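You operate a simulated robot arm through the tools that you are given. There is no shell and no other tool. Be economical: measure what you need, move in short steps, check, and stop when the job is done.

You are at the controls of a simulated two-armed robot. One attempt, no reset.

## Task
Take the cap off the bottle labelled "1" on the top of the grey table and lay it down there.

Only the result counts: the job must be done as asked and must still hold three seconds after the hand-in. Knocking over, shifting, dropping, spilling or breaking anything else fails it. A push-on lid holds only when it is set on centred and level and pressed home; a screw cap is set on level and turned clockwise until tight.

## Robot
Two 7-joint arms with two-finger parallel grippers on one trunk, on a base that drives. Base frame: it is fixed to the floor where the robot stands at the start and does not move with it; the origin is under the middle of the robot, x ahead of it, y to its left, z up; the surface under the hand at the start is at about z = 0.85. Lengths are in m, angles in rad, forces in N, time in s.
The left shoulder is at the start at [0.074, 0.173, 1.183], the right one opposite. With the tool pointing down near the work surface each hand reaches from about 0.26 to 0.7 m from the robot's upright axis, wherever it stands, measured 20 degrees to its own side. Payload 3.6 kg a hand.
Tool frame (each hand has its own): the origin (TCP) lies between the finger pads and is the grasp point; the fingertips stand 0.03 m ahead of it; z points along the fingers, y is the line along which they close. Largest opening 0.11 m; finger width 0.02, thickness 0.01; the body of the gripper, 0.048 by 0.112 m, starts 0.055 m behind the TCP.
Orientation is told as [roll, pitch, yaw] about the base's x, y, z axes, in that order, counted from this pose: with the fingers straight down and closing along the base's y, the tool's x points along the base's -x, its y along +y and its z along -z.

## Interface
- The arms move only by the tool move_arm. It takes "left_increments", "right_increments" or both (then of equal length, played together; a hand with none holds still); each is a list that holds one entry, the list of rows, each a list of 7 numbers: the shift along the tool's x, y, z in m, then the turn, a rotation vector about the tool's x, y, z in rad, then the opening, from 0 (shut) to 1 (fully open). In form: [[[dx, dy, dz, wx, wy, wz, hand], ...]]. A call has 1 to 8 rows; each row is the pose to reach, as a shift and turn from the pose commanded when the call began, along the tool's axes at that moment. Each row takes 0.2 s and may step no farther than 0.05 m and 0.15 rad from the row before; otherwise, or with a gripper value out of range, the whole call is refused. A pose out of reach is approached as far as the arm can. The call stops where the force on the tool passes 40 N (or 10 N more than at its start, if that is more) or the arm is blocked; 0.2 s more then pass. The fingers move at their own pace (about 0.153 m/s each) and stop on an object; they squeeze with about 31 N. The grip force told is the motor's: it shows also when the fingers shut on nothing. Time passes only in rows, and 0.2 s behind the last, so rows that repeat a pose let the fingers close. It gives the time, the measured TCP pose, the force on the tool (base axes), the opening and the grip force at its end, in the units of the frame above (readings bear some noise), with the torque about the TCP (base axes, N m) and any sound that the robot's microphone picked up.
- Cameras (640 x 400 px; columns grow to the right, rows downward): "scene" is now at [0.1531, -0.0584, 1.3721]; the picture's right is [-0.61, -0.79, 0.00], its down [-0.34, 0.26, -0.90] and it looks along [0.71, -0.55, -0.43] (base axes); focal length 214 px, centre (320, 200). "left" rides on the left gripper at [0.072, -0.017, -0.103] in its tool frame; the picture's right is [0.23, 0.97, 0.00], its down [-0.76, 0.18, -0.62] and it looks along [-0.61, 0.14, 0.78] (tool axes); focal length 222 px, centre (320, 200). "right" rides on the right gripper at [0.072, 0.017, -0.103] in its tool frame; the picture's right is [-0.23, 0.97, 0.00], its down [-0.76, -0.18, -0.62] and it looks along [-0.61, -0.14, 0.78] (tool axes); focal length 222 px, centre (320, 200). There is no depth. A picture from a camera that has moved, and an enlarged one, comes with that camera's place and axes in the base frame and with its lens.
- camera(camera): a new picture of that camera. It takes no simulated time.
- slide_trunk(by): slides the trunk up (or, below 0, down) by that many m; the arms and the scene camera ride with it, the base frame stays. It gives what a move gives, with no picture.
- roll_base(legs): drives the robot by 1 to 6 legs, each [ahead, left, turn to the left] in m, m and rad, along the robot's own axes; the way and the turn of a leg run together, so that a leg with both is an arc; at most 1.5 m and 3.142 rad a leg. The arms and the cameras ride along, it lands a little off, and it stops where it bumps. It gives what a move gives.
- aim_head(pan, tilt): turns the head with the scene camera to pan (to the left, within 1.501 rad either way) and tilt (down, from -0.506 to 1.204), counted from straight ahead of the robot. It gives what a move gives.
- zoom(camera, box): a new picture of the part [left, top, right, bottom] of that camera's present view, enlarged. It takes no simulated time.
- sign_off(): hands the job in; it is judged then, once.

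Go step by step. Nothing tells you exact positions but the pictures and the camera data: compare them with the known pose of the tool, close in by small moves and look again before you grip or let go. The budget is 120 turns and 100 pictures, counting those below and the enlarged ones. Unless the task says otherwise, let go and move clear before handing in, and close with one line.

The tools are called as name(argument=value, ...) on one line, values as JSON. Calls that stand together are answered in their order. move_arm: Moves the arms, as the interface text tells. Its arguments: {"type":"object","properties":{"left_increments":{"type":"array","items":{"type":"array","items":{"type":"array","items":{"type":"number"}}}},"right_increments":{"type":"array","items":{"type":"array","items":{"type":"array","items":{"type":"number"}}}}},"required":[]} The other tools are called the same way: slide_trunk (by) slides the trunk up or down; roll_base (legs) drives the base; aim_head (pan, tilt) turns the head that bears the scene camera; camera (camera) takes a picture; zoom (camera, box) takes an enlarged picture of a part of a camera's view; sign_off () hands the job in.

At the start:

```text
t: 0.0
left_tcp_pos: [0.4416, -0.0742, 1.3012]
left_tcp_rot: [-0.001, -0.001, -0.001]
left_wrist_force: [-0.1, -0.3, 0.4]
left_moment: [0.0, -0.02, -0.01]
left_width: 0.1099
left_finger_force: 0.0
right_tcp_pos: [0.3412, -0.4578, 1.1516]
right_tcp_rot: [0.0, 0.0, 0.0]
right_wrist_force: [0.8, -0.2, 0.1]
right_moment: [-0.02, -0.01, 0.02]
right_width: 0.1101
right_finger_force: 0.1
trunk travel left (down, up): [-0.299, 0.464]
robot x, y, heading: [-0.0038, 0.0022, 0.003]
head pan, tilt: [-0.658, 0.445]
```

scene: 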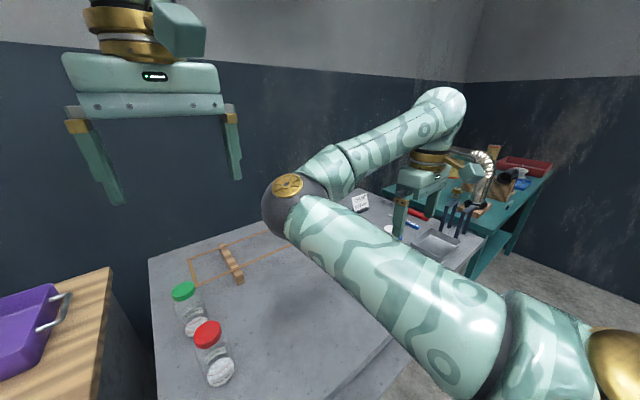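
right: 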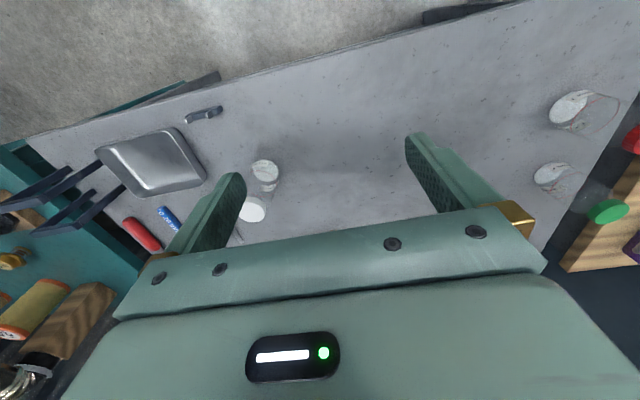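
left: 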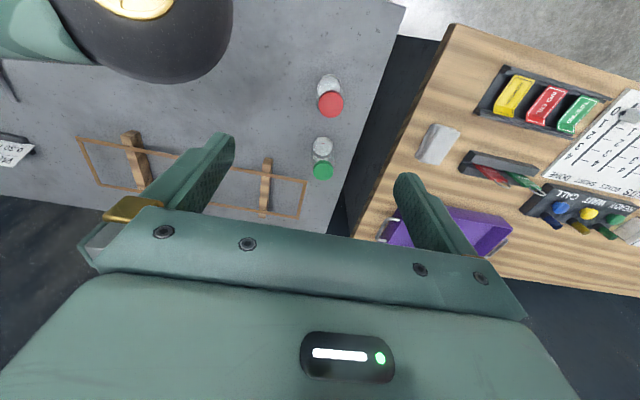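

I see two jars with red and green caps on the left of the grey table and small white-capped things near the right hand. I look closer for the label "1".

zoom(camera="scene", box=[150, 270, 270, 400])

zoom(camera="right", box=[200, 130, 320, 240])

zoom(camera="scene", box=[340, 140, 560, 280])

zoom(camera="left", box=[280, 60, 380, 200])

```text
3.08 times, centred on (210, 335) of scene
camera zoom: at [0.1531, -0.0584, 1.3721], right [-0.61, -0.79, 0.0], down [-0.34, 0.26, -0.9], along [0.71, -0.55, -0.43], focal length 660 px, centre (658, -215)
```

zoom: 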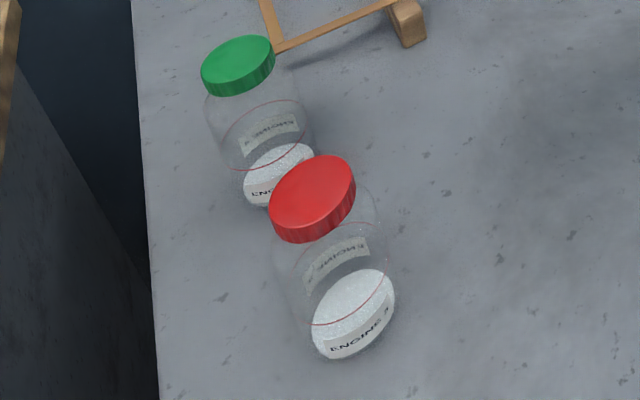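

```text
3.64 times, centred on (260, 185) of right
camera zoom: at [0.2677, -0.4414, 1.2555], right [0.23, 0.97, 0.0], down [0.76, -0.18, 0.62], along [0.61, -0.14, -0.78], focal length 808 px, centre (538, 254)
```

zoom: 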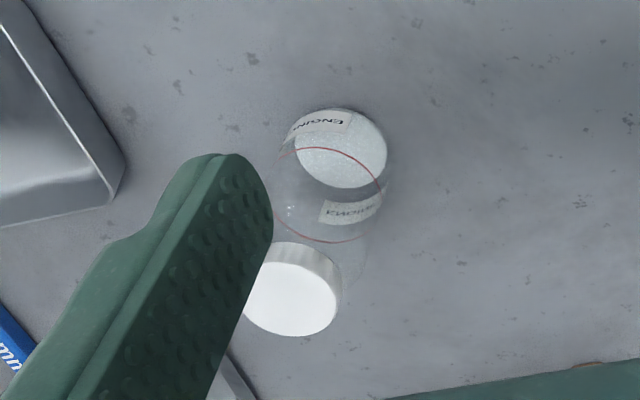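

```text
2.86 times, centred on (450, 210) of scene
camera zoom: at [0.1531, -0.0584, 1.3721], right [-0.61, -0.79, 0.0], down [-0.34, 0.26, -0.9], along [0.71, -0.55, -0.43], focal length 613 px, centre (-51, 171)
```

zoom: 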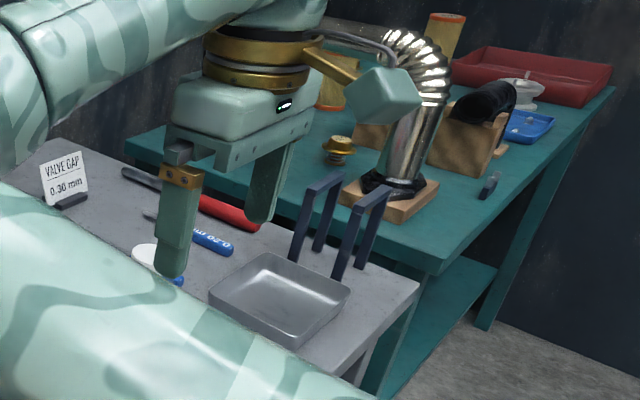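

```text
2.86 times, centred on (330, 130) of left
camera zoom: at [0.3713, -0.0913, 1.4056], right [-0.23, 0.97, 0.0], down [0.76, 0.18, 0.62], along [0.61, 0.14, -0.78], focal length 635 px, centre (291, 400)
```

zoom: 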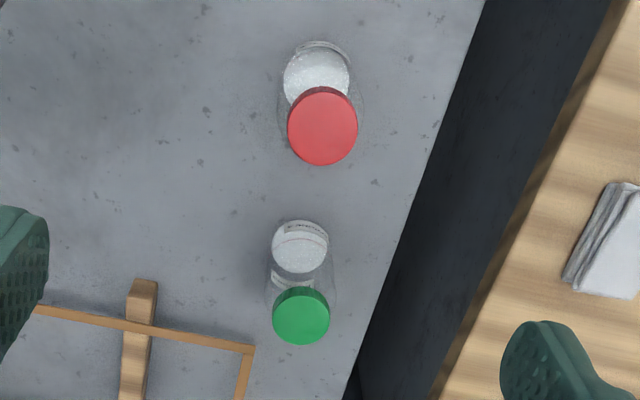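

The three jars carry labels "ENGINE …". I enlarge them more to read the number.

zoom(camera="scene", box=[200, 340, 248, 390])

zoom(camera="scene", box=[176, 295, 216, 340])

zoom(camera="right", box=[245, 155, 280, 195])

```text
8.00 times, centred on (224, 365) of scene
camera zoom: at [0.1531, -0.0584, 1.3721], right [-0.61, -0.79, 0.0], down [-0.34, 0.26, -0.9], along [0.71, -0.55, -0.43], focal length 1716 px, centre (1088, -1120)
```

zoom: 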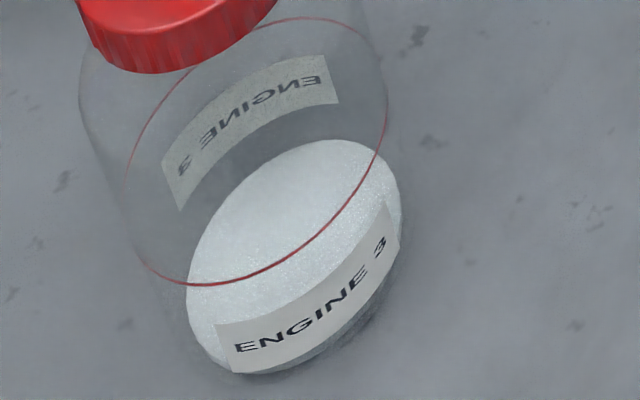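

```text
8.89 times, centred on (196, 318) of scene
camera zoom: at [0.1531, -0.0584, 1.3721], right [-0.61, -0.79, 0.0], down [-0.34, 0.26, -0.9], along [0.71, -0.55, -0.43], focal length 1906 px, centre (1422, -844)
```

zoom: 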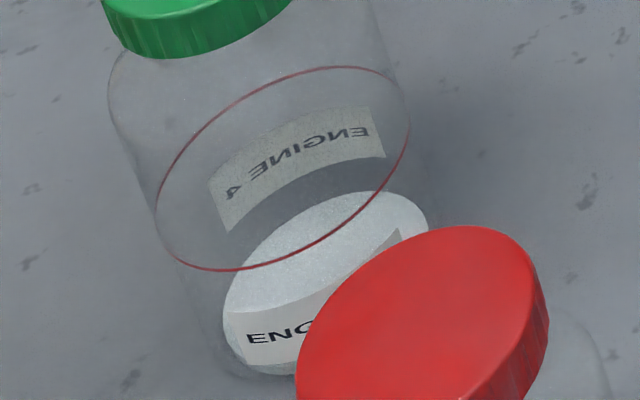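

```text
10.00 times, centred on (262, 175) of right
camera zoom: at [0.2677, -0.4414, 1.2555], right [0.23, 0.97, 0.0], down [0.76, -0.18, 0.62], along [0.61, -0.14, -0.78], focal length 2221 px, centre (895, 450)
```

zoom: 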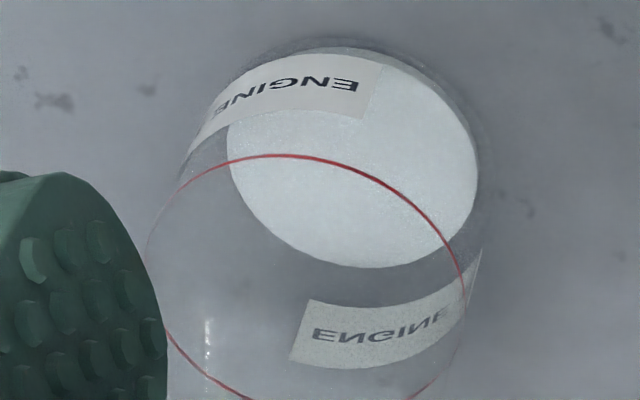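

Red is 3 and green is 4; the white-capped one's number is hidden round its side. I shift the right hand to the right to see it.

move_arm(right_increments=[[[0.0, -0.05, 0, 0, 0, 0, 1], [0.0, -0.1, 0, 0, 0, 0, 1], [0.0, -0.15, 0, 0, 0, 0, 1], [0.04, -0.19, 0, 0, 0, 0, 1]]])

camera(camera="right")

camera(camera="scene")

```text
refused: row 4 steps farther than a row can; nothing moved
```

```text
89 pictures are left
camera right: at [0.2677, -0.4414, 1.2555], right [0.23, 0.97, 0.0], down [0.76, -0.18, 0.62], along [0.61, -0.14, -0.78], focal length 222 px, centre (320, 200)
```

right: 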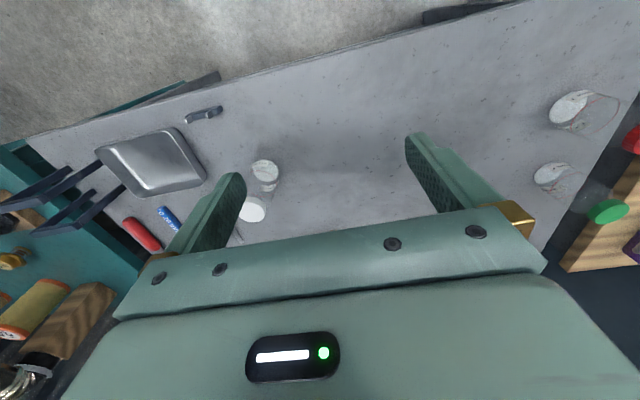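

```text
88 pictures are left
camera scene: at [0.1531, -0.0584, 1.3721], right [-0.61, -0.79, 0.0], down [-0.34, 0.26, -0.9], along [0.71, -0.55, -0.43], focal length 214 px, centre (320, 200)
```

scene: 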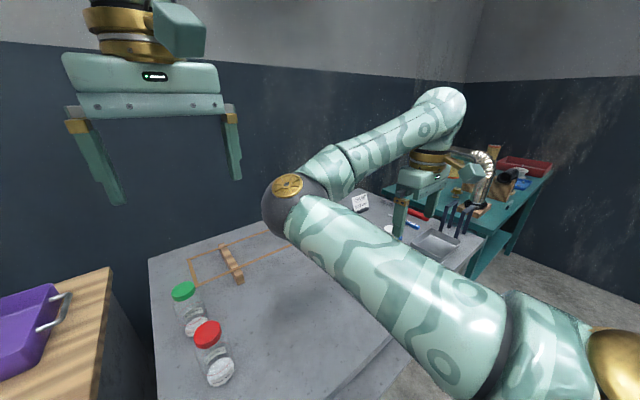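

That move was refused for a row longer than allowed; I repeat it with shorter rows.

move_arm(right_increments=[[[0.0, -0.05, 0, 0, 0, 0, 1], [0.0, -0.1, 0, 0, 0, 0, 1], [0.0, -0.15, 0, 0, 0, 0, 1], [0.03, -0.18, 0, 0, 0, 0, 1]]])

```text
t: 1.0
left_tcp_pos: [0.4403, -0.0754, 1.301]
left_tcp_rot: [-0.001, -0.001, 0.002]
left_wrist_force: [-0.4, -0.8, 0.5]
left_moment: [0.02, -0.04, 0.01]
left_width: 0.11
left_finger_force: 0.1
right_tcp_pos: [0.3088, -0.6378, 1.1523]
right_tcp_rot: [-0.001, -0.002, 0.002]
right_wrist_force: [-0.3, -0.6, -0.1]
right_moment: [0.01, -0.04, -0.01]
right_width: 0.11
right_finger_force: 0.0
trunk travel left (down, up): [-0.299, 0.464]
robot x, y, heading: [0.0025, -0.0008, 0.004]
head pan, tilt: [-0.658, 0.445]
```

camera(camera="right")

camera(camera="scene")

```text
87 pictures are left
camera right: at [0.2356, -0.6225, 1.2564], right [0.23, 0.97, 0.0], down [0.76, -0.18, 0.62], along [0.61, -0.14, -0.78], focal length 222 px, centre (320, 200)
```

right: 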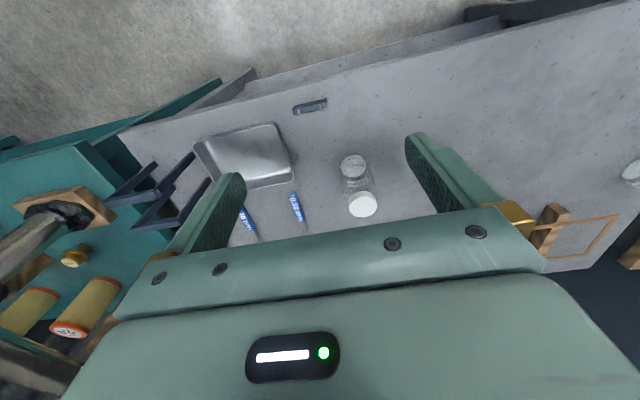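

```text
86 pictures are left
camera scene: at [0.1518, -0.0591, 1.3723], right [-0.61, -0.79, 0.0], down [-0.34, 0.26, -0.9], along [0.71, -0.55, -0.43], focal length 214 px, centre (320, 200)
```

scene: 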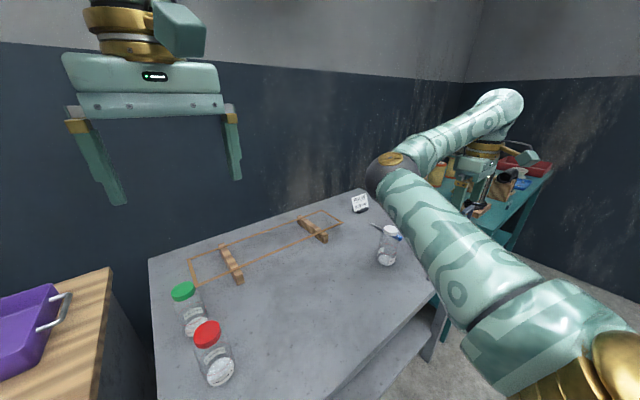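

zoom(camera="right", box=[330, 145, 390, 220])

zoom(camera="scene", box=[370, 220, 410, 270])

zoom(camera="scene", box=[340, 180, 380, 220])

```text
5.33 times, centred on (360, 182) of right
camera zoom: at [0.2356, -0.6225, 1.2564], right [0.23, 0.97, 0.0], down [0.76, -0.18, 0.62], along [0.61, -0.14, -0.78], focal length 1185 px, centre (107, 293)
```

zoom: 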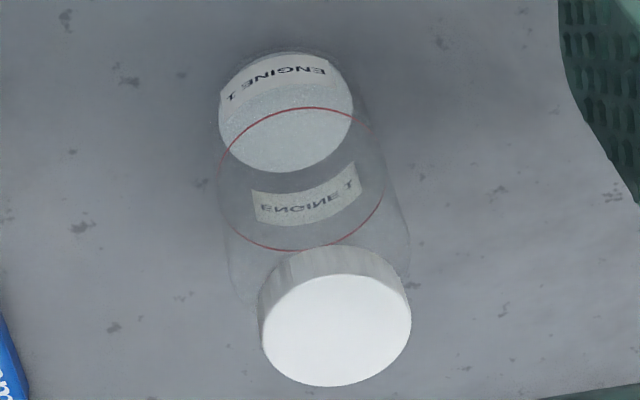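

```text
8.00 times, centred on (390, 245) of scene
camera zoom: at [0.1518, -0.0591, 1.3723], right [-0.61, -0.79, 0.0], down [-0.34, 0.26, -0.9], along [0.71, -0.55, -0.43], focal length 1716 px, centre (-240, -160)
```

zoom: 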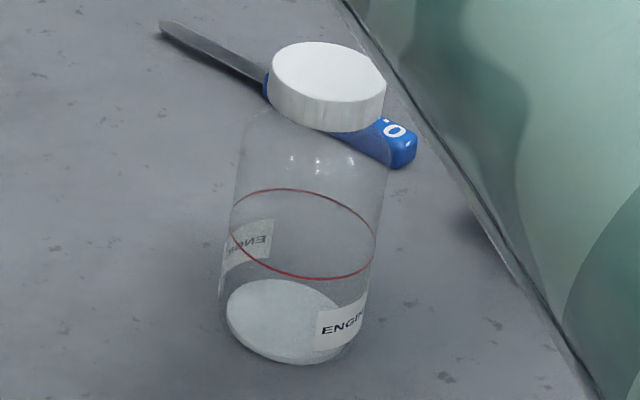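

```text
10.00 times, centred on (360, 200) of scene
camera zoom: at [0.1518, -0.0591, 1.3723], right [-0.61, -0.79, 0.0], down [-0.34, 0.26, -0.9], along [0.71, -0.55, -0.43], focal length 2145 px, centre (-80, 200)
```

zoom: 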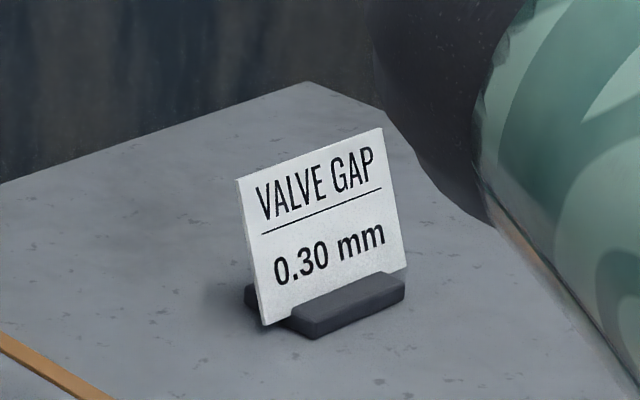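

The white-capped jar reads "ENGINE 1", at about (0.474, -0.604), with the cap top near z = 0.98. It's likely a screw cap, so I'll want both hands: I first bring the right hand back and up, then shift the base to face the jar.

move_arm(right_increments=[[[0.0, 0.0, -0.05, 0, 0, 0, 1], [0, 0.04, -0.08, 0, 0, 0, 1], [-0.01, 0.09, -0.08, 0, 0, 0, 1], [-0.02, 0.135, -0.08, 0, 0, 0, 1], [-0.03, 0.18, -0.08, 0, 0, 0, 1], [-0.03, 0.22, -0.08, 0, 0, 0, 1]]])

roll_base(legs=[[0, -0.2, 0], [0, -0.2, -0.2]])

camera(camera="scene")

camera(camera="right")

camera(camera="left")

```text
refused: row 3 steps farther than a row can; nothing moved
```

```text
t: 3.8
left_tcp_pos: [0.3946, -0.5585, 1.3008]
left_tcp_rot: [0.0, -0.001, -0.21]
left_wrist_force: [-0.3, 0.6, 0.1]
left_moment: [0.07, -0.03, -0.02]
left_width: 0.1098
left_finger_force: 0.1
right_tcp_pos: [0.1476, -1.0817, 1.1521]
right_tcp_rot: [0.002, 0.0, -0.21]
right_wrist_force: [0.2, 0.2, 0.7]
right_moment: [0.0, -0.01, -0.02]
right_width: 0.11
right_finger_force: 0.0
trunk travel left (down, up): [-0.299, 0.464]
robot x, y, heading: [-0.0207, -0.3975, -0.21]
head pan, tilt: [-0.658, 0.445]
```

```text
82 pictures are left
camera scene: at [0.1161, -0.483, 1.372], right [-0.76, -0.65, 0.0], down [-0.28, 0.33, -0.9], along [0.58, -0.69, -0.43], focal length 214 px, centre (320, 200)
```

scene: 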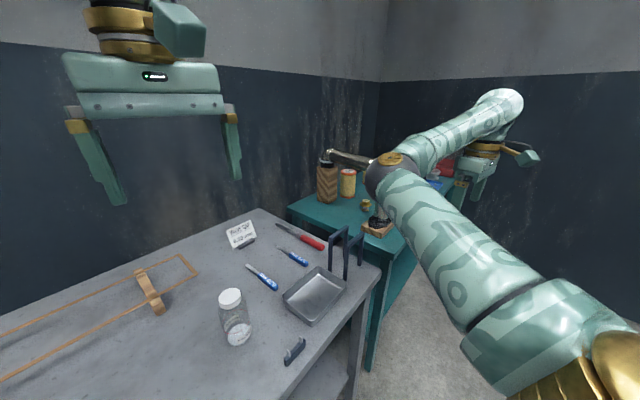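

```text
81 pictures are left
camera right: at [0.0808, -1.0513, 1.2557], right [0.42, 0.91, 0.0], down [0.71, -0.33, 0.62], along [0.56, -0.26, -0.78], focal length 222 px, centre (320, 200)
```

right: 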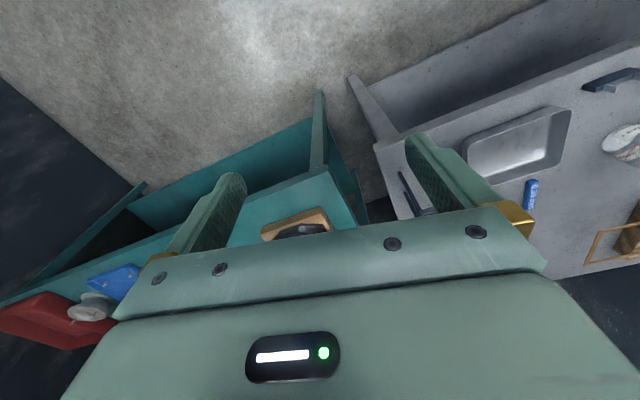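

```text
80 pictures are left
camera left: at [0.3221, -0.5604, 1.4055], right [-0.02, 1.0, 0.0], down [0.78, 0.02, 0.62], along [0.62, 0.01, -0.78], focal length 222 px, centre (320, 200)
```

left: 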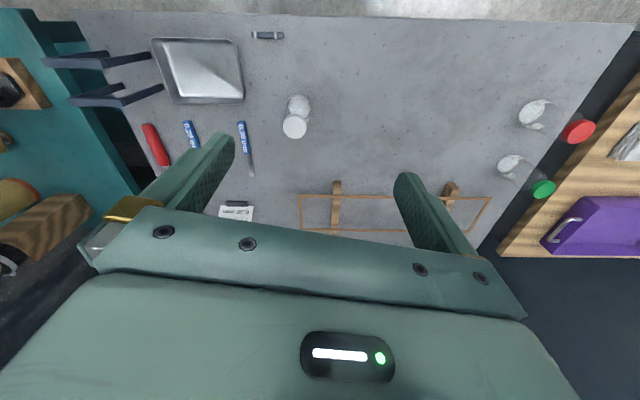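

The base is well placed and three views agree: jar axis at about (0.475, -0.609), cap top near 0.98. Plan: left hand comes in level from the jar's left to hold the body, right hand turns the cap from above. First I yaw the left hand, high up.

move_arm(left_increments=[[[-0.006, 0.02, 0, 0, 0, -0.145, 1], [-0.012, 0.04, 0, 0, 0, -0.29, 1], [-0.018, 0.06, 0, 0, 0, -0.435, 1], [-0.024, 0.08, 0, 0, 0, -0.58, 1], [-0.03, 0.1, 0, 0, 0, -0.725, 1], [-0.036, 0.12, 0, 0, 0, -0.87, 1], [-0.042, 0.14, 0, 0, 0, -1.015, 1], [-0.049, 0.154, 0, 0, 0, -1.16, 1]]])

move_arm(left_increments=[[[0, 0, 0, 0, 0, -0.145, 1], [0, 0, 0, 0, 0, -0.29, 1], [0, 0, 0, 0, 0, -0.435, 1], [0, 0, 0, 0, 0, -0.58, 1], [0, 0, 0, 0, 0, -0.62, 1]]])

```text
t: 5.6
left_tcp_pos: [0.4764, -0.4172, 1.299]
left_tcp_rot: [0.0, -0.001, 0.954]
left_wrist_force: [0.0, -0.3, 0.5]
left_moment: [0.05, 0.02, 0.0]
left_width: 0.1099
left_finger_force: 0.0
right_tcp_pos: [0.1484, -1.0811, 1.1525]
right_tcp_rot: [0.001, 0.001, -0.21]
right_wrist_force: [-0.4, 0.5, -0.2]
right_moment: [-0.01, 0.01, -0.03]
right_width: 0.11
right_finger_force: 0.1
trunk travel left (down, up): [-0.299, 0.464]
robot x, y, heading: [-0.0193, -0.3966, -0.209]
head pan, tilt: [-0.658, 0.445]
```

```text
t: 6.8
left_tcp_pos: [0.4758, -0.4182, 1.3008]
left_tcp_rot: [0.001, -0.001, 1.571]
left_wrist_force: [0.1, 0.7, -0.3]
left_moment: [0.01, -0.03, -0.01]
left_width: 0.1098
left_finger_force: 0.1
right_tcp_pos: [0.1483, -1.0805, 1.1513]
right_tcp_rot: [0.0, 0.001, -0.209]
right_wrist_force: [-0.3, 0.1, 0.3]
right_moment: [0.0, 0.02, 0.01]
right_width: 0.1099
right_finger_force: 0.1
trunk travel left (down, up): [-0.299, 0.464]
robot x, y, heading: [-0.0196, -0.3934, -0.205]
head pan, tilt: [-0.658, 0.445]
```

The yaw is right. Now I tilt the left hand towards level.

move_arm(left_increments=[[[0, 0, 0, 0, 0.145, 0, 1], [0, 0, 0, 0, 0.29, 0, 1], [0, 0, 0.02, 0, 0.435, 0, 1], [0, 0, 0.04, 0, 0.58, 0, 1], [0, 0, 0.06, 0, 0.725, 0, 1], [0, 0, 0.08, 0, 0.87, 0, 1], [0, 0, 0.1, 0, 1.015, 0, 1], [0, 0, 0.12, 0, 1.16, 0, 1]]])

move_arm(left_increments=[[[0, 0, 0, 0, 0.1, 0, 1], [0, 0, 0, 0, 0.2, 0, 1], [0, 0, 0, 0, 0.24, 0, 1]]])

camera(camera="scene")

```text
t: 8.6
left_tcp_pos: [0.4748, -0.4159, 1.1813]
left_tcp_rot: [-0.001, 1.166, 1.57]
left_wrist_force: [-0.2, 0.5, -0.8]
left_moment: [-0.01, -0.01, 0.01]
left_width: 0.1101
left_finger_force: 0.1
right_tcp_pos: [0.1492, -1.0811, 1.1531]
right_tcp_rot: [0.0, 0.001, -0.209]
right_wrist_force: [1.5, -0.3, 0.5]
right_moment: [0.01, -0.03, -0.01]
right_width: 0.1101
right_finger_force: 0.0
trunk travel left (down, up): [-0.299, 0.464]
robot x, y, heading: [-0.0223, -0.3923, -0.211]
head pan, tilt: [-0.658, 0.445]
```

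```text
t: 9.4
left_tcp_pos: [0.4761, -0.4164, 1.1803]
left_tcp_rot: [-0.006, 1.402, 1.565]
left_wrist_force: [0.0, 0.4, 0.5]
left_moment: [0.02, -0.04, 0.03]
left_width: 0.1097
left_finger_force: 0.1
right_tcp_pos: [0.1488, -1.0795, 1.1532]
right_tcp_rot: [-0.002, 0.0, -0.209]
right_wrist_force: [0.7, 0.9, 0.0]
right_moment: [0.01, 0.0, -0.01]
right_width: 0.1098
right_finger_force: 0.1
trunk travel left (down, up): [-0.299, 0.464]
robot x, y, heading: [-0.0218, -0.3917, -0.208]
head pan, tilt: [-0.658, 0.445]
```

```text
79 pictures are left
camera scene: at [0.1166, -0.4814, 1.3721], right [-0.76, -0.65, 0.0], down [-0.28, 0.33, -0.9], along [0.58, -0.69, -0.43], focal length 214 px, centre (320, 200)
```

scene: 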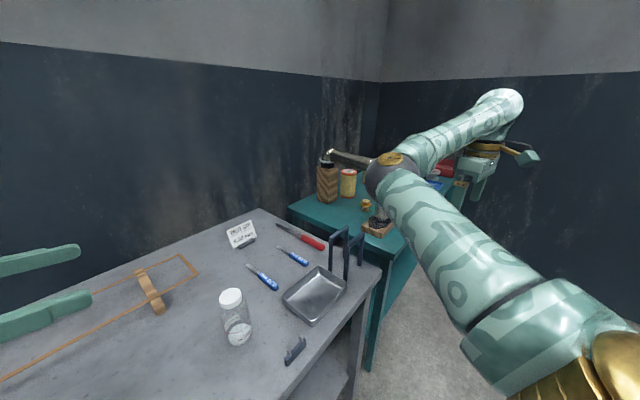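

The tilt works. I re-aim the head to watch the descent and check what lies under the left hand.

aim_head(pan=-0.1, tilt=0.75)

camera(camera="scene")

camera(camera="left")

```text
t: 10.3
left_tcp_pos: [0.475, -0.4175, 1.1807]
left_tcp_rot: [-0.001, 1.401, 1.571]
left_wrist_force: [0.0, -0.4, 0.2]
left_moment: [-0.04, -0.01, 0.04]
left_width: 0.1099
left_finger_force: 0.0
right_tcp_pos: [0.1496, -1.0818, 1.1533]
right_tcp_rot: [0.001, 0.0, -0.21]
right_wrist_force: [0.1, -0.5, -0.3]
right_moment: [-0.01, 0.0, 0.02]
right_width: 0.11
right_finger_force: 0.0
trunk travel left (down, up): [-0.299, 0.464]
robot x, y, heading: [-0.0215, -0.3918, -0.21]
head pan, tilt: [-0.099, 0.75]
```

```text
78 pictures are left
camera scene: at [0.1361, -0.4366, 1.3451], right [-0.3, -0.95, 0.0], down [-0.65, 0.21, -0.73], along [0.7, -0.22, -0.68], focal length 214 px, centre (320, 200)
```

scene: 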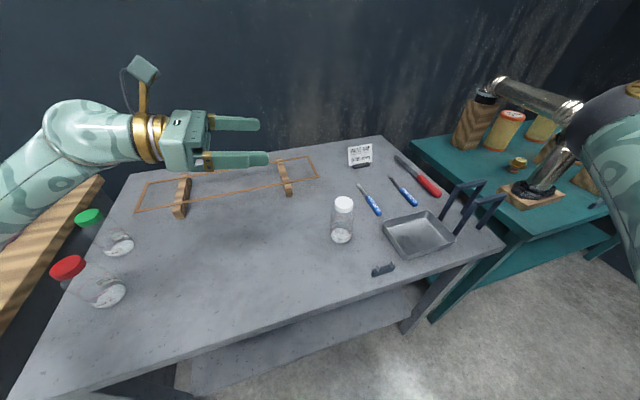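

```text
77 pictures are left
camera left: at [0.4941, -0.3264, 1.2715], right [-0.97, -0.04, 0.22], down [-0.18, 0.74, -0.64], along [-0.14, -0.67, -0.73], focal length 222 px, centre (320, 200)
```

left: 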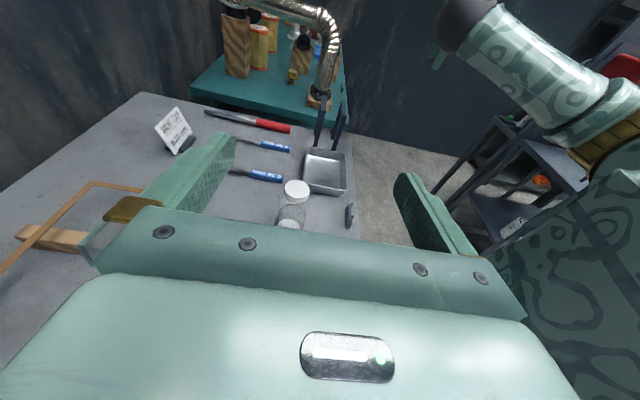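

The hand is level with the camera on top. The red jar stands at about (0.476, -0.05), so the left elbow must stay clear of it; I move right and go down in steps while watching.

move_arm(left_increments=[[[0.007, 0, 0.042, 0, 0, 0, 1], [0.0145, 0, 0.084, 0, 0, 0, 1], [-0.03, 0, 0.091, 0, 0, 0, 1], [-0.075, 0, 0.099, 0, 0, 0, 1], [-0.12, 0, 0.107, 0, 0, 0, 1], [-0.135, 0, 0.11, 0, 0, 0, 1]]])

camera(camera="scene")

```text
t: 11.7
left_tcp_pos: [0.4759, -0.5023, 1.0298]
left_tcp_rot: [-0.004, 1.402, 1.565]
left_wrist_force: [0.1, 0.2, -0.1]
left_moment: [-0.02, 0.01, 0.01]
left_width: 0.1098
left_finger_force: 0.0
right_tcp_pos: [0.1497, -1.081, 1.1519]
right_tcp_rot: [-0.001, 0.001, -0.208]
right_wrist_force: [0.3, 0.5, -0.6]
right_moment: [-0.02, 0.03, -0.01]
right_width: 0.1099
right_finger_force: 0.0
trunk travel left (down, up): [-0.299, 0.464]
robot x, y, heading: [-0.0206, -0.3925, -0.21]
head pan, tilt: [-0.099, 0.75]
```

```text
76 pictures are left
camera scene: at [0.1361, -0.4366, 1.3451], right [-0.3, -0.95, 0.0], down [-0.65, 0.21, -0.73], along [0.7, -0.22, -0.68], focal length 214 px, centre (320, 200)
```

scene: 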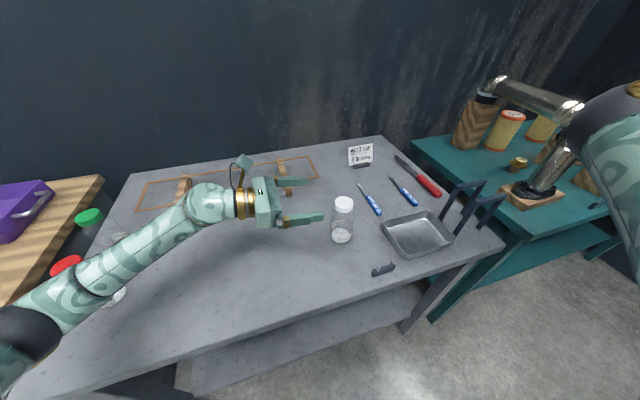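

The forearm runs well in front of the red jar. I lower further, then check.

move_arm(left_increments=[[[-0.04, 0, 0.007, 0, 0, 0, 1], [-0.08, 0, 0.014, 0, 0, 0, 1]]])

camera(camera="scene")

camera(camera="left")

```text
t: 12.3
left_tcp_pos: [0.4753, -0.5013, 0.9472]
left_tcp_rot: [-0.007, 1.4, 1.567]
left_wrist_force: [0.3, -0.8, 0.1]
left_moment: [0.02, -0.01, 0.02]
left_width: 0.11
left_finger_force: 0.0
right_tcp_pos: [0.1486, -1.0809, 1.1531]
right_tcp_rot: [0.0, 0.001, -0.21]
right_wrist_force: [0.7, -0.3, 0.3]
right_moment: [0.04, 0.01, 0.03]
right_width: 0.1102
right_finger_force: 0.1
trunk travel left (down, up): [-0.299, 0.464]
robot x, y, heading: [-0.0199, -0.3943, -0.206]
head pan, tilt: [-0.099, 0.75]
```

```text
75 pictures are left
camera scene: at [0.1361, -0.4366, 1.3451], right [-0.3, -0.95, 0.0], down [-0.65, 0.21, -0.73], along [0.7, -0.22, -0.68], focal length 214 px, centre (320, 200)
```

scene: 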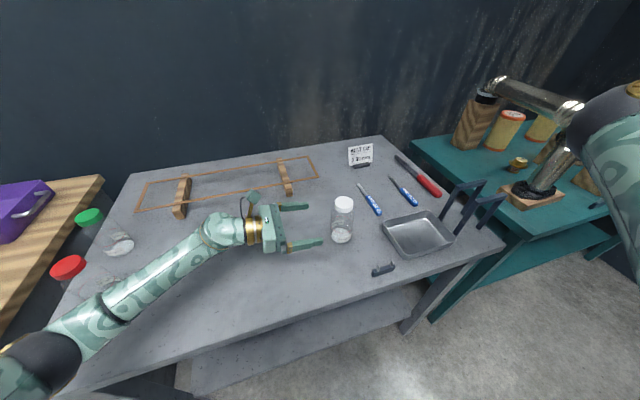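

```text
74 pictures are left
camera left: at [0.4934, -0.4111, 1.0372], right [-0.97, -0.04, 0.22], down [-0.18, 0.74, -0.65], along [-0.14, -0.67, -0.73], focal length 222 px, centre (320, 200)
```

left: 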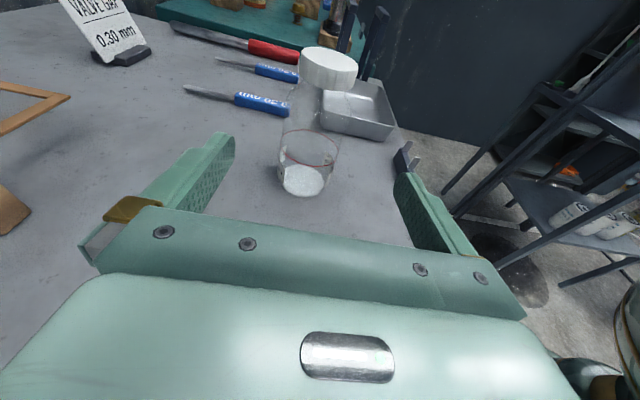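

The jar axis reads (0.479, -0.603) from here. I lower to z ≈ 0.895, then slide in around the body.

move_arm(left_increments=[[[-0.026, -0.001, 0.004, 0, 0, 0, 1], [-0.051, -0.003, 0.009, 0, 0, 0, 1], [-0.047, -0.003, 0.034, 0, 0, 0, 1], [-0.042, -0.003, 0.064, 0, 0, 0, 1]]])

camera(camera="left")

camera(camera="scene")

```text
t: 13.3
left_tcp_pos: [0.4773, -0.56, 0.8927]
left_tcp_rot: [-0.001, 1.398, 1.571]
left_wrist_force: [0.9, 0.3, 0.1]
left_moment: [0.0, 0.0, 0.0]
left_width: 0.1102
left_finger_force: 0.1
right_tcp_pos: [0.1491, -1.0822, 1.1511]
right_tcp_rot: [0.0, 0.002, -0.21]
right_wrist_force: [0.3, 0.3, -0.4]
right_moment: [0.01, 0.05, 0.0]
right_width: 0.1099
right_finger_force: 0.0
trunk travel left (down, up): [-0.299, 0.464]
robot x, y, heading: [-0.0198, -0.3923, -0.21]
head pan, tilt: [-0.099, 0.75]
```

```text
73 pictures are left
camera left: at [0.4964, -0.4694, 0.985], right [-0.97, -0.04, 0.22], down [-0.18, 0.74, -0.64], along [-0.14, -0.67, -0.73], focal length 222 px, centre (320, 200)
```

left: 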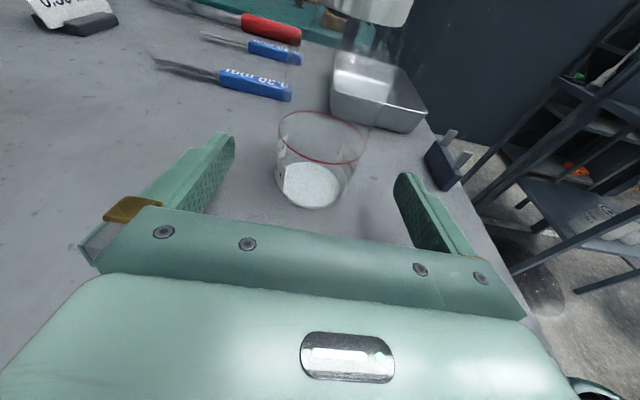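

```text
72 pictures are left
camera scene: at [0.1361, -0.4372, 1.3451], right [-0.3, -0.95, 0.0], down [-0.65, 0.21, -0.73], along [0.7, -0.22, -0.68], focal length 214 px, centre (320, 200)
```

scene: 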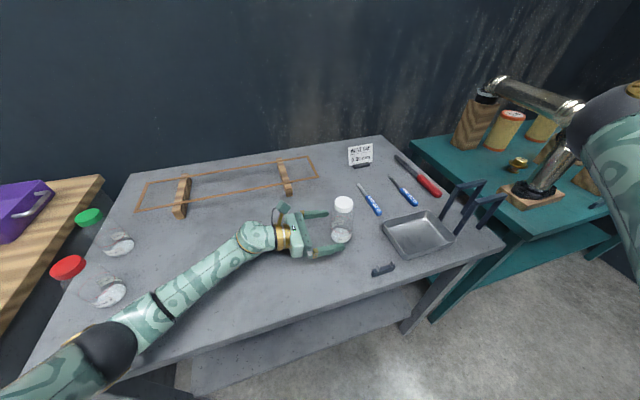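

The jar is centred between the fingers. I go 3 cm further in and close.

move_arm(left_increments=[[[0.002, 0, 0.015, 0, 0, 0, 1], [0.005, 0, 0.03, 0, 0, 0, 1], [0.005, 0, 0.03, 0, 0, 0, 0.7], [0.005, 0, 0.03, 0, 0, 0, 0.6], [0.005, 0, 0.03, 0, 0, 0, 0], [0.005, 0, 0.03, 0, 0, 0, 0]]])

camera(camera="left")

camera(camera="scene")

```text
t: 14.7
left_tcp_pos: [0.4768, -0.5923, 0.895]
left_tcp_rot: [-0.002, 1.398, 1.569]
left_wrist_force: [-0.1, 0.0, 1.0]
left_moment: [-0.05, 0.05, 0.02]
left_width: 0.0583
left_finger_force: 30.9
right_tcp_pos: [0.15, -1.0805, 1.153]
right_tcp_rot: [0.0, 0.0, -0.21]
right_wrist_force: [-0.6, 0.3, -0.4]
right_moment: [0.03, 0.03, 0.0]
right_width: 0.1099
right_finger_force: 0.0
trunk travel left (down, up): [-0.299, 0.464]
robot x, y, heading: [-0.0195, -0.3955, -0.21]
head pan, tilt: [-0.099, 0.75]
```

```text
71 pictures are left
camera left: at [0.4959, -0.5017, 0.9852], right [-0.97, -0.04, 0.22], down [-0.18, 0.74, -0.65], along [-0.14, -0.67, -0.73], focal length 222 px, centre (320, 200)
```

left: 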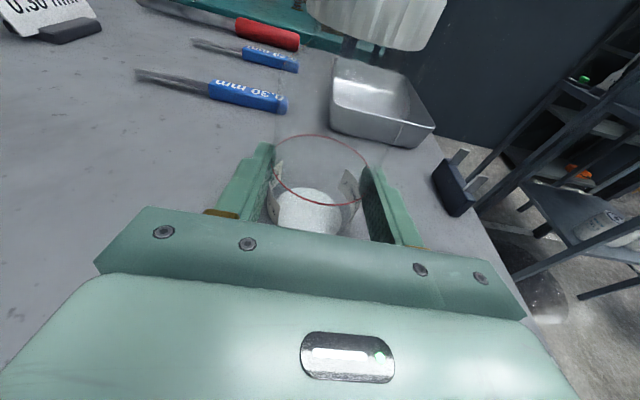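

```text
70 pictures are left
camera scene: at [0.136, -0.4367, 1.3451], right [-0.3, -0.95, 0.0], down [-0.65, 0.21, -0.73], along [0.7, -0.22, -0.68], focal length 214 px, centre (320, 200)
```

scene: 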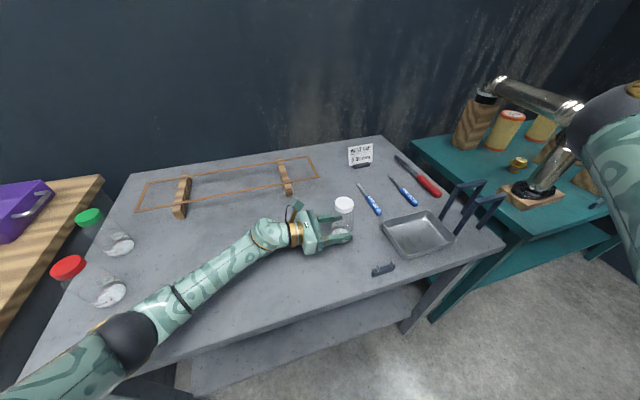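

The body is held firmly (58 mm wide). Now I bring the right hand over the cap at a safe height.

move_arm(right_increments=[[[-0.018, 0.045, 0, 0, 0, 0, 1], [-0.036, 0.09, 0, 0, 0, 0, 1], [-0.054, 0.135, 0, 0, 0, 0, 1], [-0.072, 0.18, 0, 0, 0, 0, 1], [-0.09, 0.225, 0, 0, 0, 0, 1], [-0.108, 0.27, 0, 0, 0, 0, 1], [-0.126, 0.315, 0, 0, 0, 0, 1], [-0.144, 0.36, 0, 0, 0, 0, 1]]])

camera(camera="scene")

```text
t: 16.5
left_tcp_pos: [0.4776, -0.5906, 0.8946]
left_tcp_rot: [-0.003, 1.4, 1.567]
left_wrist_force: [0.1, 1.2, 2.6]
left_moment: [-0.04, 0.03, 0.01]
left_width: 0.0581
left_finger_force: 30.7
right_tcp_pos: [0.3492, -0.8569, 1.1864]
right_tcp_rot: [-0.001, 0.0, -0.209]
right_wrist_force: [0.0, -0.5, 0.3]
right_moment: [0.02, 0.0, 0.0]
right_width: 0.1097
right_finger_force: 0.0
right hand out of reach, approached as far as the arm can: row 6, 7, 8
trunk travel left (down, up): [-0.299, 0.464]
robot x, y, heading: [-0.0204, -0.3944, -0.212]
head pan, tilt: [-0.099, 0.75]
```

```text
69 pictures are left
camera scene: at [0.1355, -0.4368, 1.3452], right [-0.3, -0.95, 0.0], down [-0.65, 0.21, -0.73], along [0.7, -0.22, -0.68], focal length 214 px, centre (320, 200)
```

scene: 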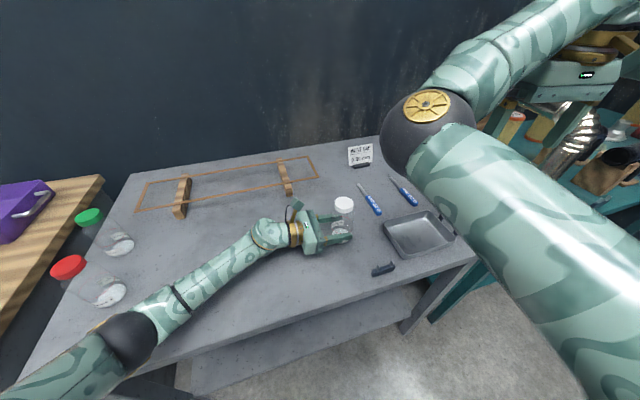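

The right arm hit a limit along that line. I pull it back towards the robot, then bring it across and forward.

move_arm(right_increments=[[[0.04, 0, 0, 0, 0, 0, 1], [0.08, 0, 0, 0, 0, 0, 1], [0.12, 0, 0, 0, 0, 0, 1]]])

```text
t: 17.3
left_tcp_pos: [0.4775, -0.5914, 0.8947]
left_tcp_rot: [0.001, 1.4, 1.57]
left_wrist_force: [-1.1, 0.8, 2.9]
left_moment: [-0.03, 0.07, -0.04]
left_width: 0.0581
left_finger_force: 30.7
right_tcp_pos: [0.2265, -0.8412, 1.1864]
right_tcp_rot: [0.001, 0.0, -0.211]
right_wrist_force: [-0.1, -0.3, -0.1]
right_moment: [-0.03, 0.03, 0.0]
right_width: 0.1098
right_finger_force: 0.2
right hand out of reach, approached as far as the arm can: row 1, 2, 3
trunk travel left (down, up): [-0.299, 0.464]
robot x, y, heading: [-0.021, -0.393, -0.209]
head pan, tilt: [-0.099, 0.75]
```

The right arm folds with its elbow inward up here. I try it lower, over the gap in front of the table, where reach should be better.

move_arm(right_increments=[[[0, -0.02, 0.04, 0, 0, 0, 1], [0, -0.02, 0.08, 0, 0, 0, 1], [0, -0.02, 0.12, 0, 0, 0, 1]]])

camera(camera="scene")

```text
t: 18.1
left_tcp_pos: [0.4779, -0.5915, 0.8958]
left_tcp_rot: [-0.004, 1.401, 1.567]
left_wrist_force: [0.6, -0.8, 2.7]
left_moment: [-0.11, -0.01, 0.02]
left_width: 0.0581
left_finger_force: 30.9
right_tcp_pos: [0.2222, -0.8611, 1.0652]
right_tcp_rot: [0.001, 0.0, -0.21]
right_wrist_force: [-0.9, 0.4, -0.7]
right_moment: [0.01, 0.0, 0.03]
right_width: 0.11
right_finger_force: 0.1
trunk travel left (down, up): [-0.299, 0.464]
robot x, y, heading: [-0.022, -0.3925, -0.21]
head pan, tilt: [-0.099, 0.75]
```

```text
68 pictures are left
camera scene: at [0.1359, -0.4366, 1.3451], right [-0.3, -0.95, 0.0], down [-0.65, 0.21, -0.73], along [0.7, -0.22, -0.68], focal length 214 px, centre (320, 200)
```

scene: 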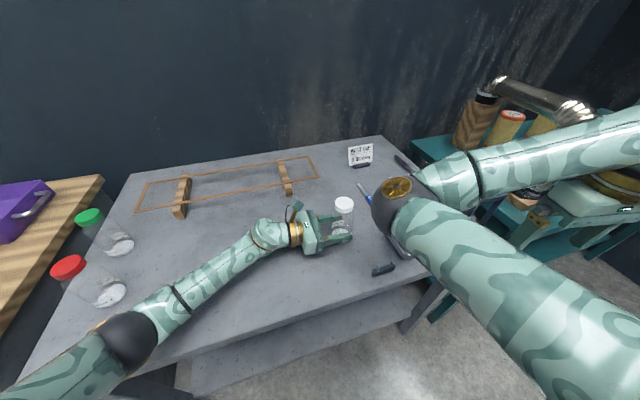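

The elbow sits inward with the forearm pointing out. I test whether the right arm reaches better when stretched further forward: out, up, then ahead.

move_arm(right_increments=[[[0, -0.035, -0.03, 0, 0, 0, 1], [0, -0.07, -0.06, 0, 0, 0, 1], [-0.03, -0.09, -0.09, 0, 0, 0, 1], [-0.075, -0.09, -0.1, 0, 0, 0, 1], [-0.12, -0.09, -0.1, 0, 0, 0, 1], [-0.165, -0.09, -0.1, 0, 0, 0, 1], [-0.21, -0.08, -0.1, 0, 0, 0, 1], [-0.255, -0.07, -0.1, 0, 0, 0, 1]]])

camera(camera="scene")

```text
t: 19.9
left_tcp_pos: [0.4767, -0.5921, 0.8946]
left_tcp_rot: [-0.002, 1.401, 1.568]
left_wrist_force: [0.9, -0.7, 1.7]
left_moment: [-0.13, 0.06, 0.02]
left_width: 0.0579
left_finger_force: 31.0
right_tcp_pos: [0.4527, -0.9808, 1.1649]
right_tcp_rot: [0.001, -0.001, -0.212]
right_wrist_force: [0.2, 0.0, -0.4]
right_moment: [-0.02, 0.03, 0.02]
right_width: 0.1102
right_finger_force: 0.1
trunk travel left (down, up): [-0.299, 0.464]
robot x, y, heading: [-0.0206, -0.3956, -0.21]
head pan, tilt: [-0.099, 0.75]
```

```text
67 pictures are left
camera scene: at [0.1358, -0.4373, 1.3451], right [-0.3, -0.95, 0.0], down [-0.65, 0.21, -0.73], along [0.7, -0.22, -0.68], focal length 214 px, centre (320, 200)
```

scene: 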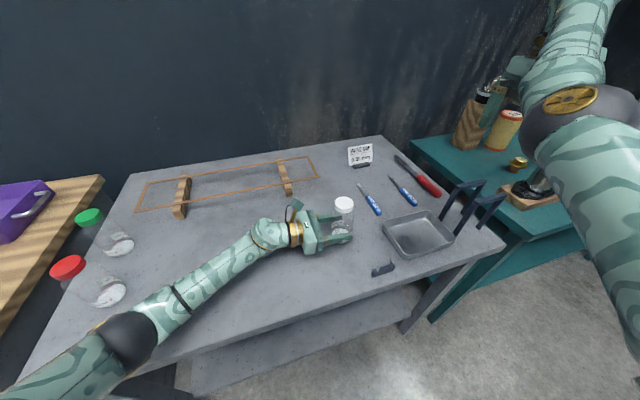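

Now the elbow has swung outward. From here I move inward towards the jar at the same height.

move_arm(right_increments=[[[0, 0.045, 0, 0, 0, 0, 1], [0, 0.09, 0, 0, 0, 0, 1], [0, 0.135, 0, 0, 0, 0, 1], [0, 0.18, 0, 0, 0, 0, 1], [0, 0.225, 0, 0, 0, 0, 1]]])

camera(camera="scene")

```text
t: 21.1
left_tcp_pos: [0.477, -0.5925, 0.8942]
left_tcp_rot: [-0.002, 1.399, 1.568]
left_wrist_force: [0.6, 0.9, 1.7]
left_moment: [-0.12, 0.06, 0.0]
left_width: 0.0583
left_finger_force: 30.8
right_tcp_pos: [0.5013, -0.7842, 1.1655]
right_tcp_rot: [-0.002, 0.002, -0.211]
right_wrist_force: [0.0, 0.2, 0.6]
right_moment: [0.0, 0.02, 0.01]
right_width: 0.11
right_finger_force: 0.1
right hand out of reach, approached as far as the arm can: row 5
trunk travel left (down, up): [-0.299, 0.464]
robot x, y, heading: [-0.021, -0.3949, -0.211]
head pan, tilt: [-0.099, 0.75]
```

```text
66 pictures are left
camera scene: at [0.1358, -0.4368, 1.3452], right [-0.3, -0.95, 0.0], down [-0.65, 0.21, -0.73], along [0.7, -0.22, -0.68], focal length 214 px, centre (320, 200)
```

scene: 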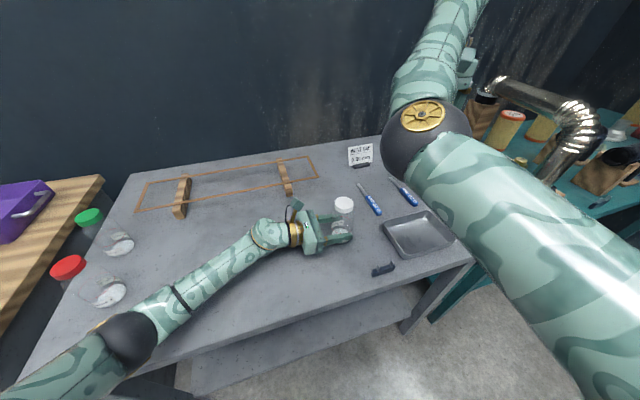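

It stops at another limit, perhaps a wrist joint. I turn the hand's yaw a little and try again.

move_arm(right_increments=[[[0, 0, 0, 0, 0, -0.14, 1], [0, 0, 0, 0, 0, -0.28, 1], [0, 0, 0, 0, 0, -0.42, 1], [0, 0, 0, 0, 0, -0.56, 1], [0, 0.03, 0, 0, 0, -0.56, 1], [0, 0.06, 0, 0, 0, -0.56, 1], [0, 0.09, 0, 0, 0, -0.56, 1]]])

```text
t: 22.7
left_tcp_pos: [0.479, -0.5888, 0.8942]
left_tcp_rot: [0.002, 1.404, 1.573]
left_wrist_force: [0.5, 1.5, 3.3]
left_moment: [0.11, 0.01, -0.01]
left_width: 0.058
left_finger_force: 30.8
right_tcp_pos: [0.542, -0.7195, 1.1925]
right_tcp_rot: [-0.002, 0.001, 0.348]
right_wrist_force: [-0.5, 0.9, 0.1]
right_moment: [-0.05, 0.05, -0.02]
right_width: 0.1102
right_finger_force: 0.2
right hand out of reach, approached as far as the arm can: row 5, 6, 7
trunk travel left (down, up): [-0.299, 0.464]
robot x, y, heading: [-0.0219, -0.394, -0.206]
head pan, tilt: [-0.099, 0.75]
```

It seems the limit comes from the hand being high (wrist fold). I lower to about 1.06, still clear of the cap, and then move in.

move_arm(right_increments=[[[0, 0, 0.045, 0, 0, 0, 1], [0, 0, 0.09, 0, 0, 0, 1], [0, 0, 0.125, 0, 0, 0, 1], [0.003, 0.03, 0.125, 0, 0, 0, 1], [0.008, 0.06, 0.125, 0, 0, 0, 1]]])

camera(camera="scene")

camera(camera="right")

```text
t: 23.9
left_tcp_pos: [0.4781, -0.5919, 0.8943]
left_tcp_rot: [0.0, 1.4, 1.571]
left_wrist_force: [0.4, 1.0, 1.4]
left_moment: [0.07, 0.04, -0.05]
left_width: 0.058
left_finger_force: 31.2
right_tcp_pos: [0.5512, -0.7014, 1.0705]
right_tcp_rot: [0.001, 0.0, 0.351]
right_wrist_force: [-0.2, -0.2, 1.0]
right_moment: [0.0, 0.01, 0.0]
right_width: 0.1101
right_finger_force: 0.1
right hand out of reach, approached as far as the arm can: row 1, 2, 3, 4, 5
trunk travel left (down, up): [-0.299, 0.464]
robot x, y, heading: [-0.021, -0.3922, -0.208]
head pan, tilt: [-0.099, 0.75]
```

```text
65 pictures are left
camera scene: at [0.1362, -0.436, 1.3451], right [-0.3, -0.95, 0.0], down [-0.65, 0.21, -0.73], along [0.7, -0.22, -0.68], focal length 214 px, centre (320, 200)
```

scene: 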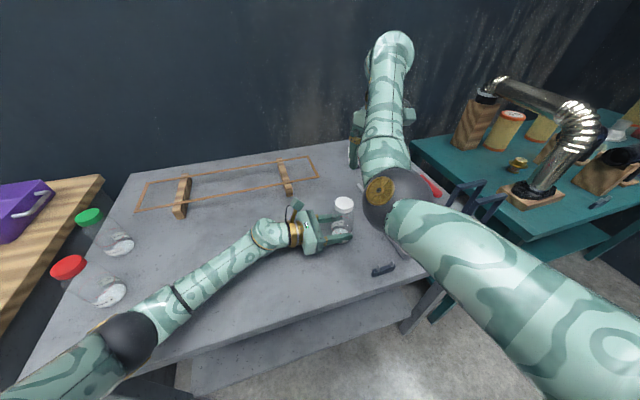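

```text
64 pictures are left
camera right: at [0.4767, -0.7122, 1.1737], right [-0.12, 0.99, 0.0], down [0.78, 0.09, 0.62], along [0.62, 0.07, -0.78], focal length 222 px, centre (320, 200)
```

right: 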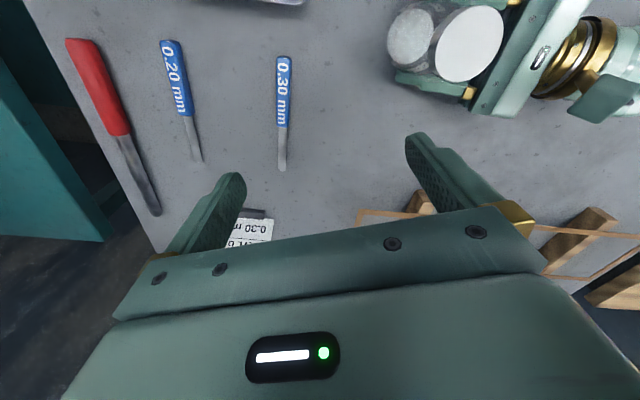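

The right elbow hangs low, so the wrist folds too far when the jar is this close. I'll let go with the left, back off from the jar, shift the base back a bit and raise the trunk slightly so both arms reach more stretched.

move_arm(left_increments=[[[0, 0, 0, 0, 0, 0, 0.7], [0, 0, 0, 0, 0, 0, 1], [-0.005, 0, -0.03, 0, 0, 0, 1], [-0.01, 0, -0.07, 0, 0, 0, 1], [-0.015, 0, -0.11, 0, 0, 0, 1]]])

roll_base(legs=[[-0.07, 0.03, 0]])

slide_trunk(by=0.08)

camera(camera="scene")

```text
t: 25.1
left_tcp_pos: [0.4762, -0.4802, 0.8988]
left_tcp_rot: [0.003, 1.401, 1.574]
left_wrist_force: [0.4, 0.6, 0.4]
left_moment: [0.01, 0.01, 0.04]
left_width: 0.1099
left_finger_force: 0.0
right_tcp_pos: [0.5507, -0.7025, 1.0713]
right_tcp_rot: [-0.002, -0.001, 0.351]
right_wrist_force: [-0.5, 0.1, -0.1]
right_moment: [0.0, -0.03, -0.01]
right_width: 0.1098
right_finger_force: 0.0
trunk travel left (down, up): [-0.299, 0.464]
robot x, y, heading: [-0.0235, -0.3892, -0.21]
head pan, tilt: [-0.099, 0.75]
```

```text
t: 26.2
left_tcp_pos: [0.4139, -0.4338, 0.8999]
left_tcp_rot: [-0.008, 1.402, 1.564]
left_wrist_force: [-0.6, -0.2, -0.2]
left_moment: [0.02, 0.02, -0.01]
left_width: 0.1102
left_finger_force: 0.0
right_tcp_pos: [0.486, -0.6577, 1.0717]
right_tcp_rot: [-0.004, 0.002, 0.35]
right_wrist_force: [0.4, 0.5, 0.1]
right_moment: [-0.06, 0.02, 0.01]
right_width: 0.11
right_finger_force: 0.1
trunk travel left (down, up): [-0.299, 0.464]
robot x, y, heading: [-0.0876, -0.3483, -0.211]
head pan, tilt: [-0.099, 0.75]
```

```text
t: 27.3
left_tcp_pos: [0.4131, -0.4358, 0.9784]
left_tcp_rot: [0.007, 1.399, 1.578]
left_wrist_force: [0.7, 1.0, 0.1]
left_moment: [0.0, -0.02, -0.03]
left_width: 0.1098
left_finger_force: 0.1
right_tcp_pos: [0.4885, -0.6581, 1.1498]
right_tcp_rot: [0.0, 0.003, 0.351]
right_wrist_force: [-0.3, -0.2, -0.3]
right_moment: [-0.03, 0.02, 0.02]
right_width: 0.11
right_finger_force: 0.1
trunk travel left (down, up): [-0.379, 0.384]
robot x, y, heading: [-0.0881, -0.3501, -0.208]
head pan, tilt: [-0.099, 0.75]
```

```text
63 pictures are left
camera scene: at [0.0457, -0.3858, 1.4261], right [-0.3, -0.95, 0.0], down [-0.65, 0.21, -0.73], along [0.7, -0.22, -0.68], focal length 214 px, centre (320, 200)
```

scene: 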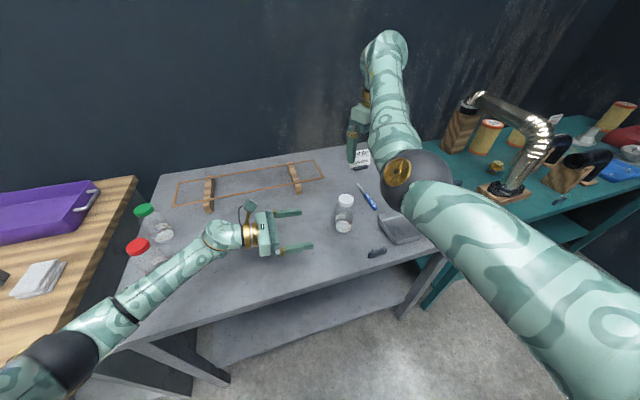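

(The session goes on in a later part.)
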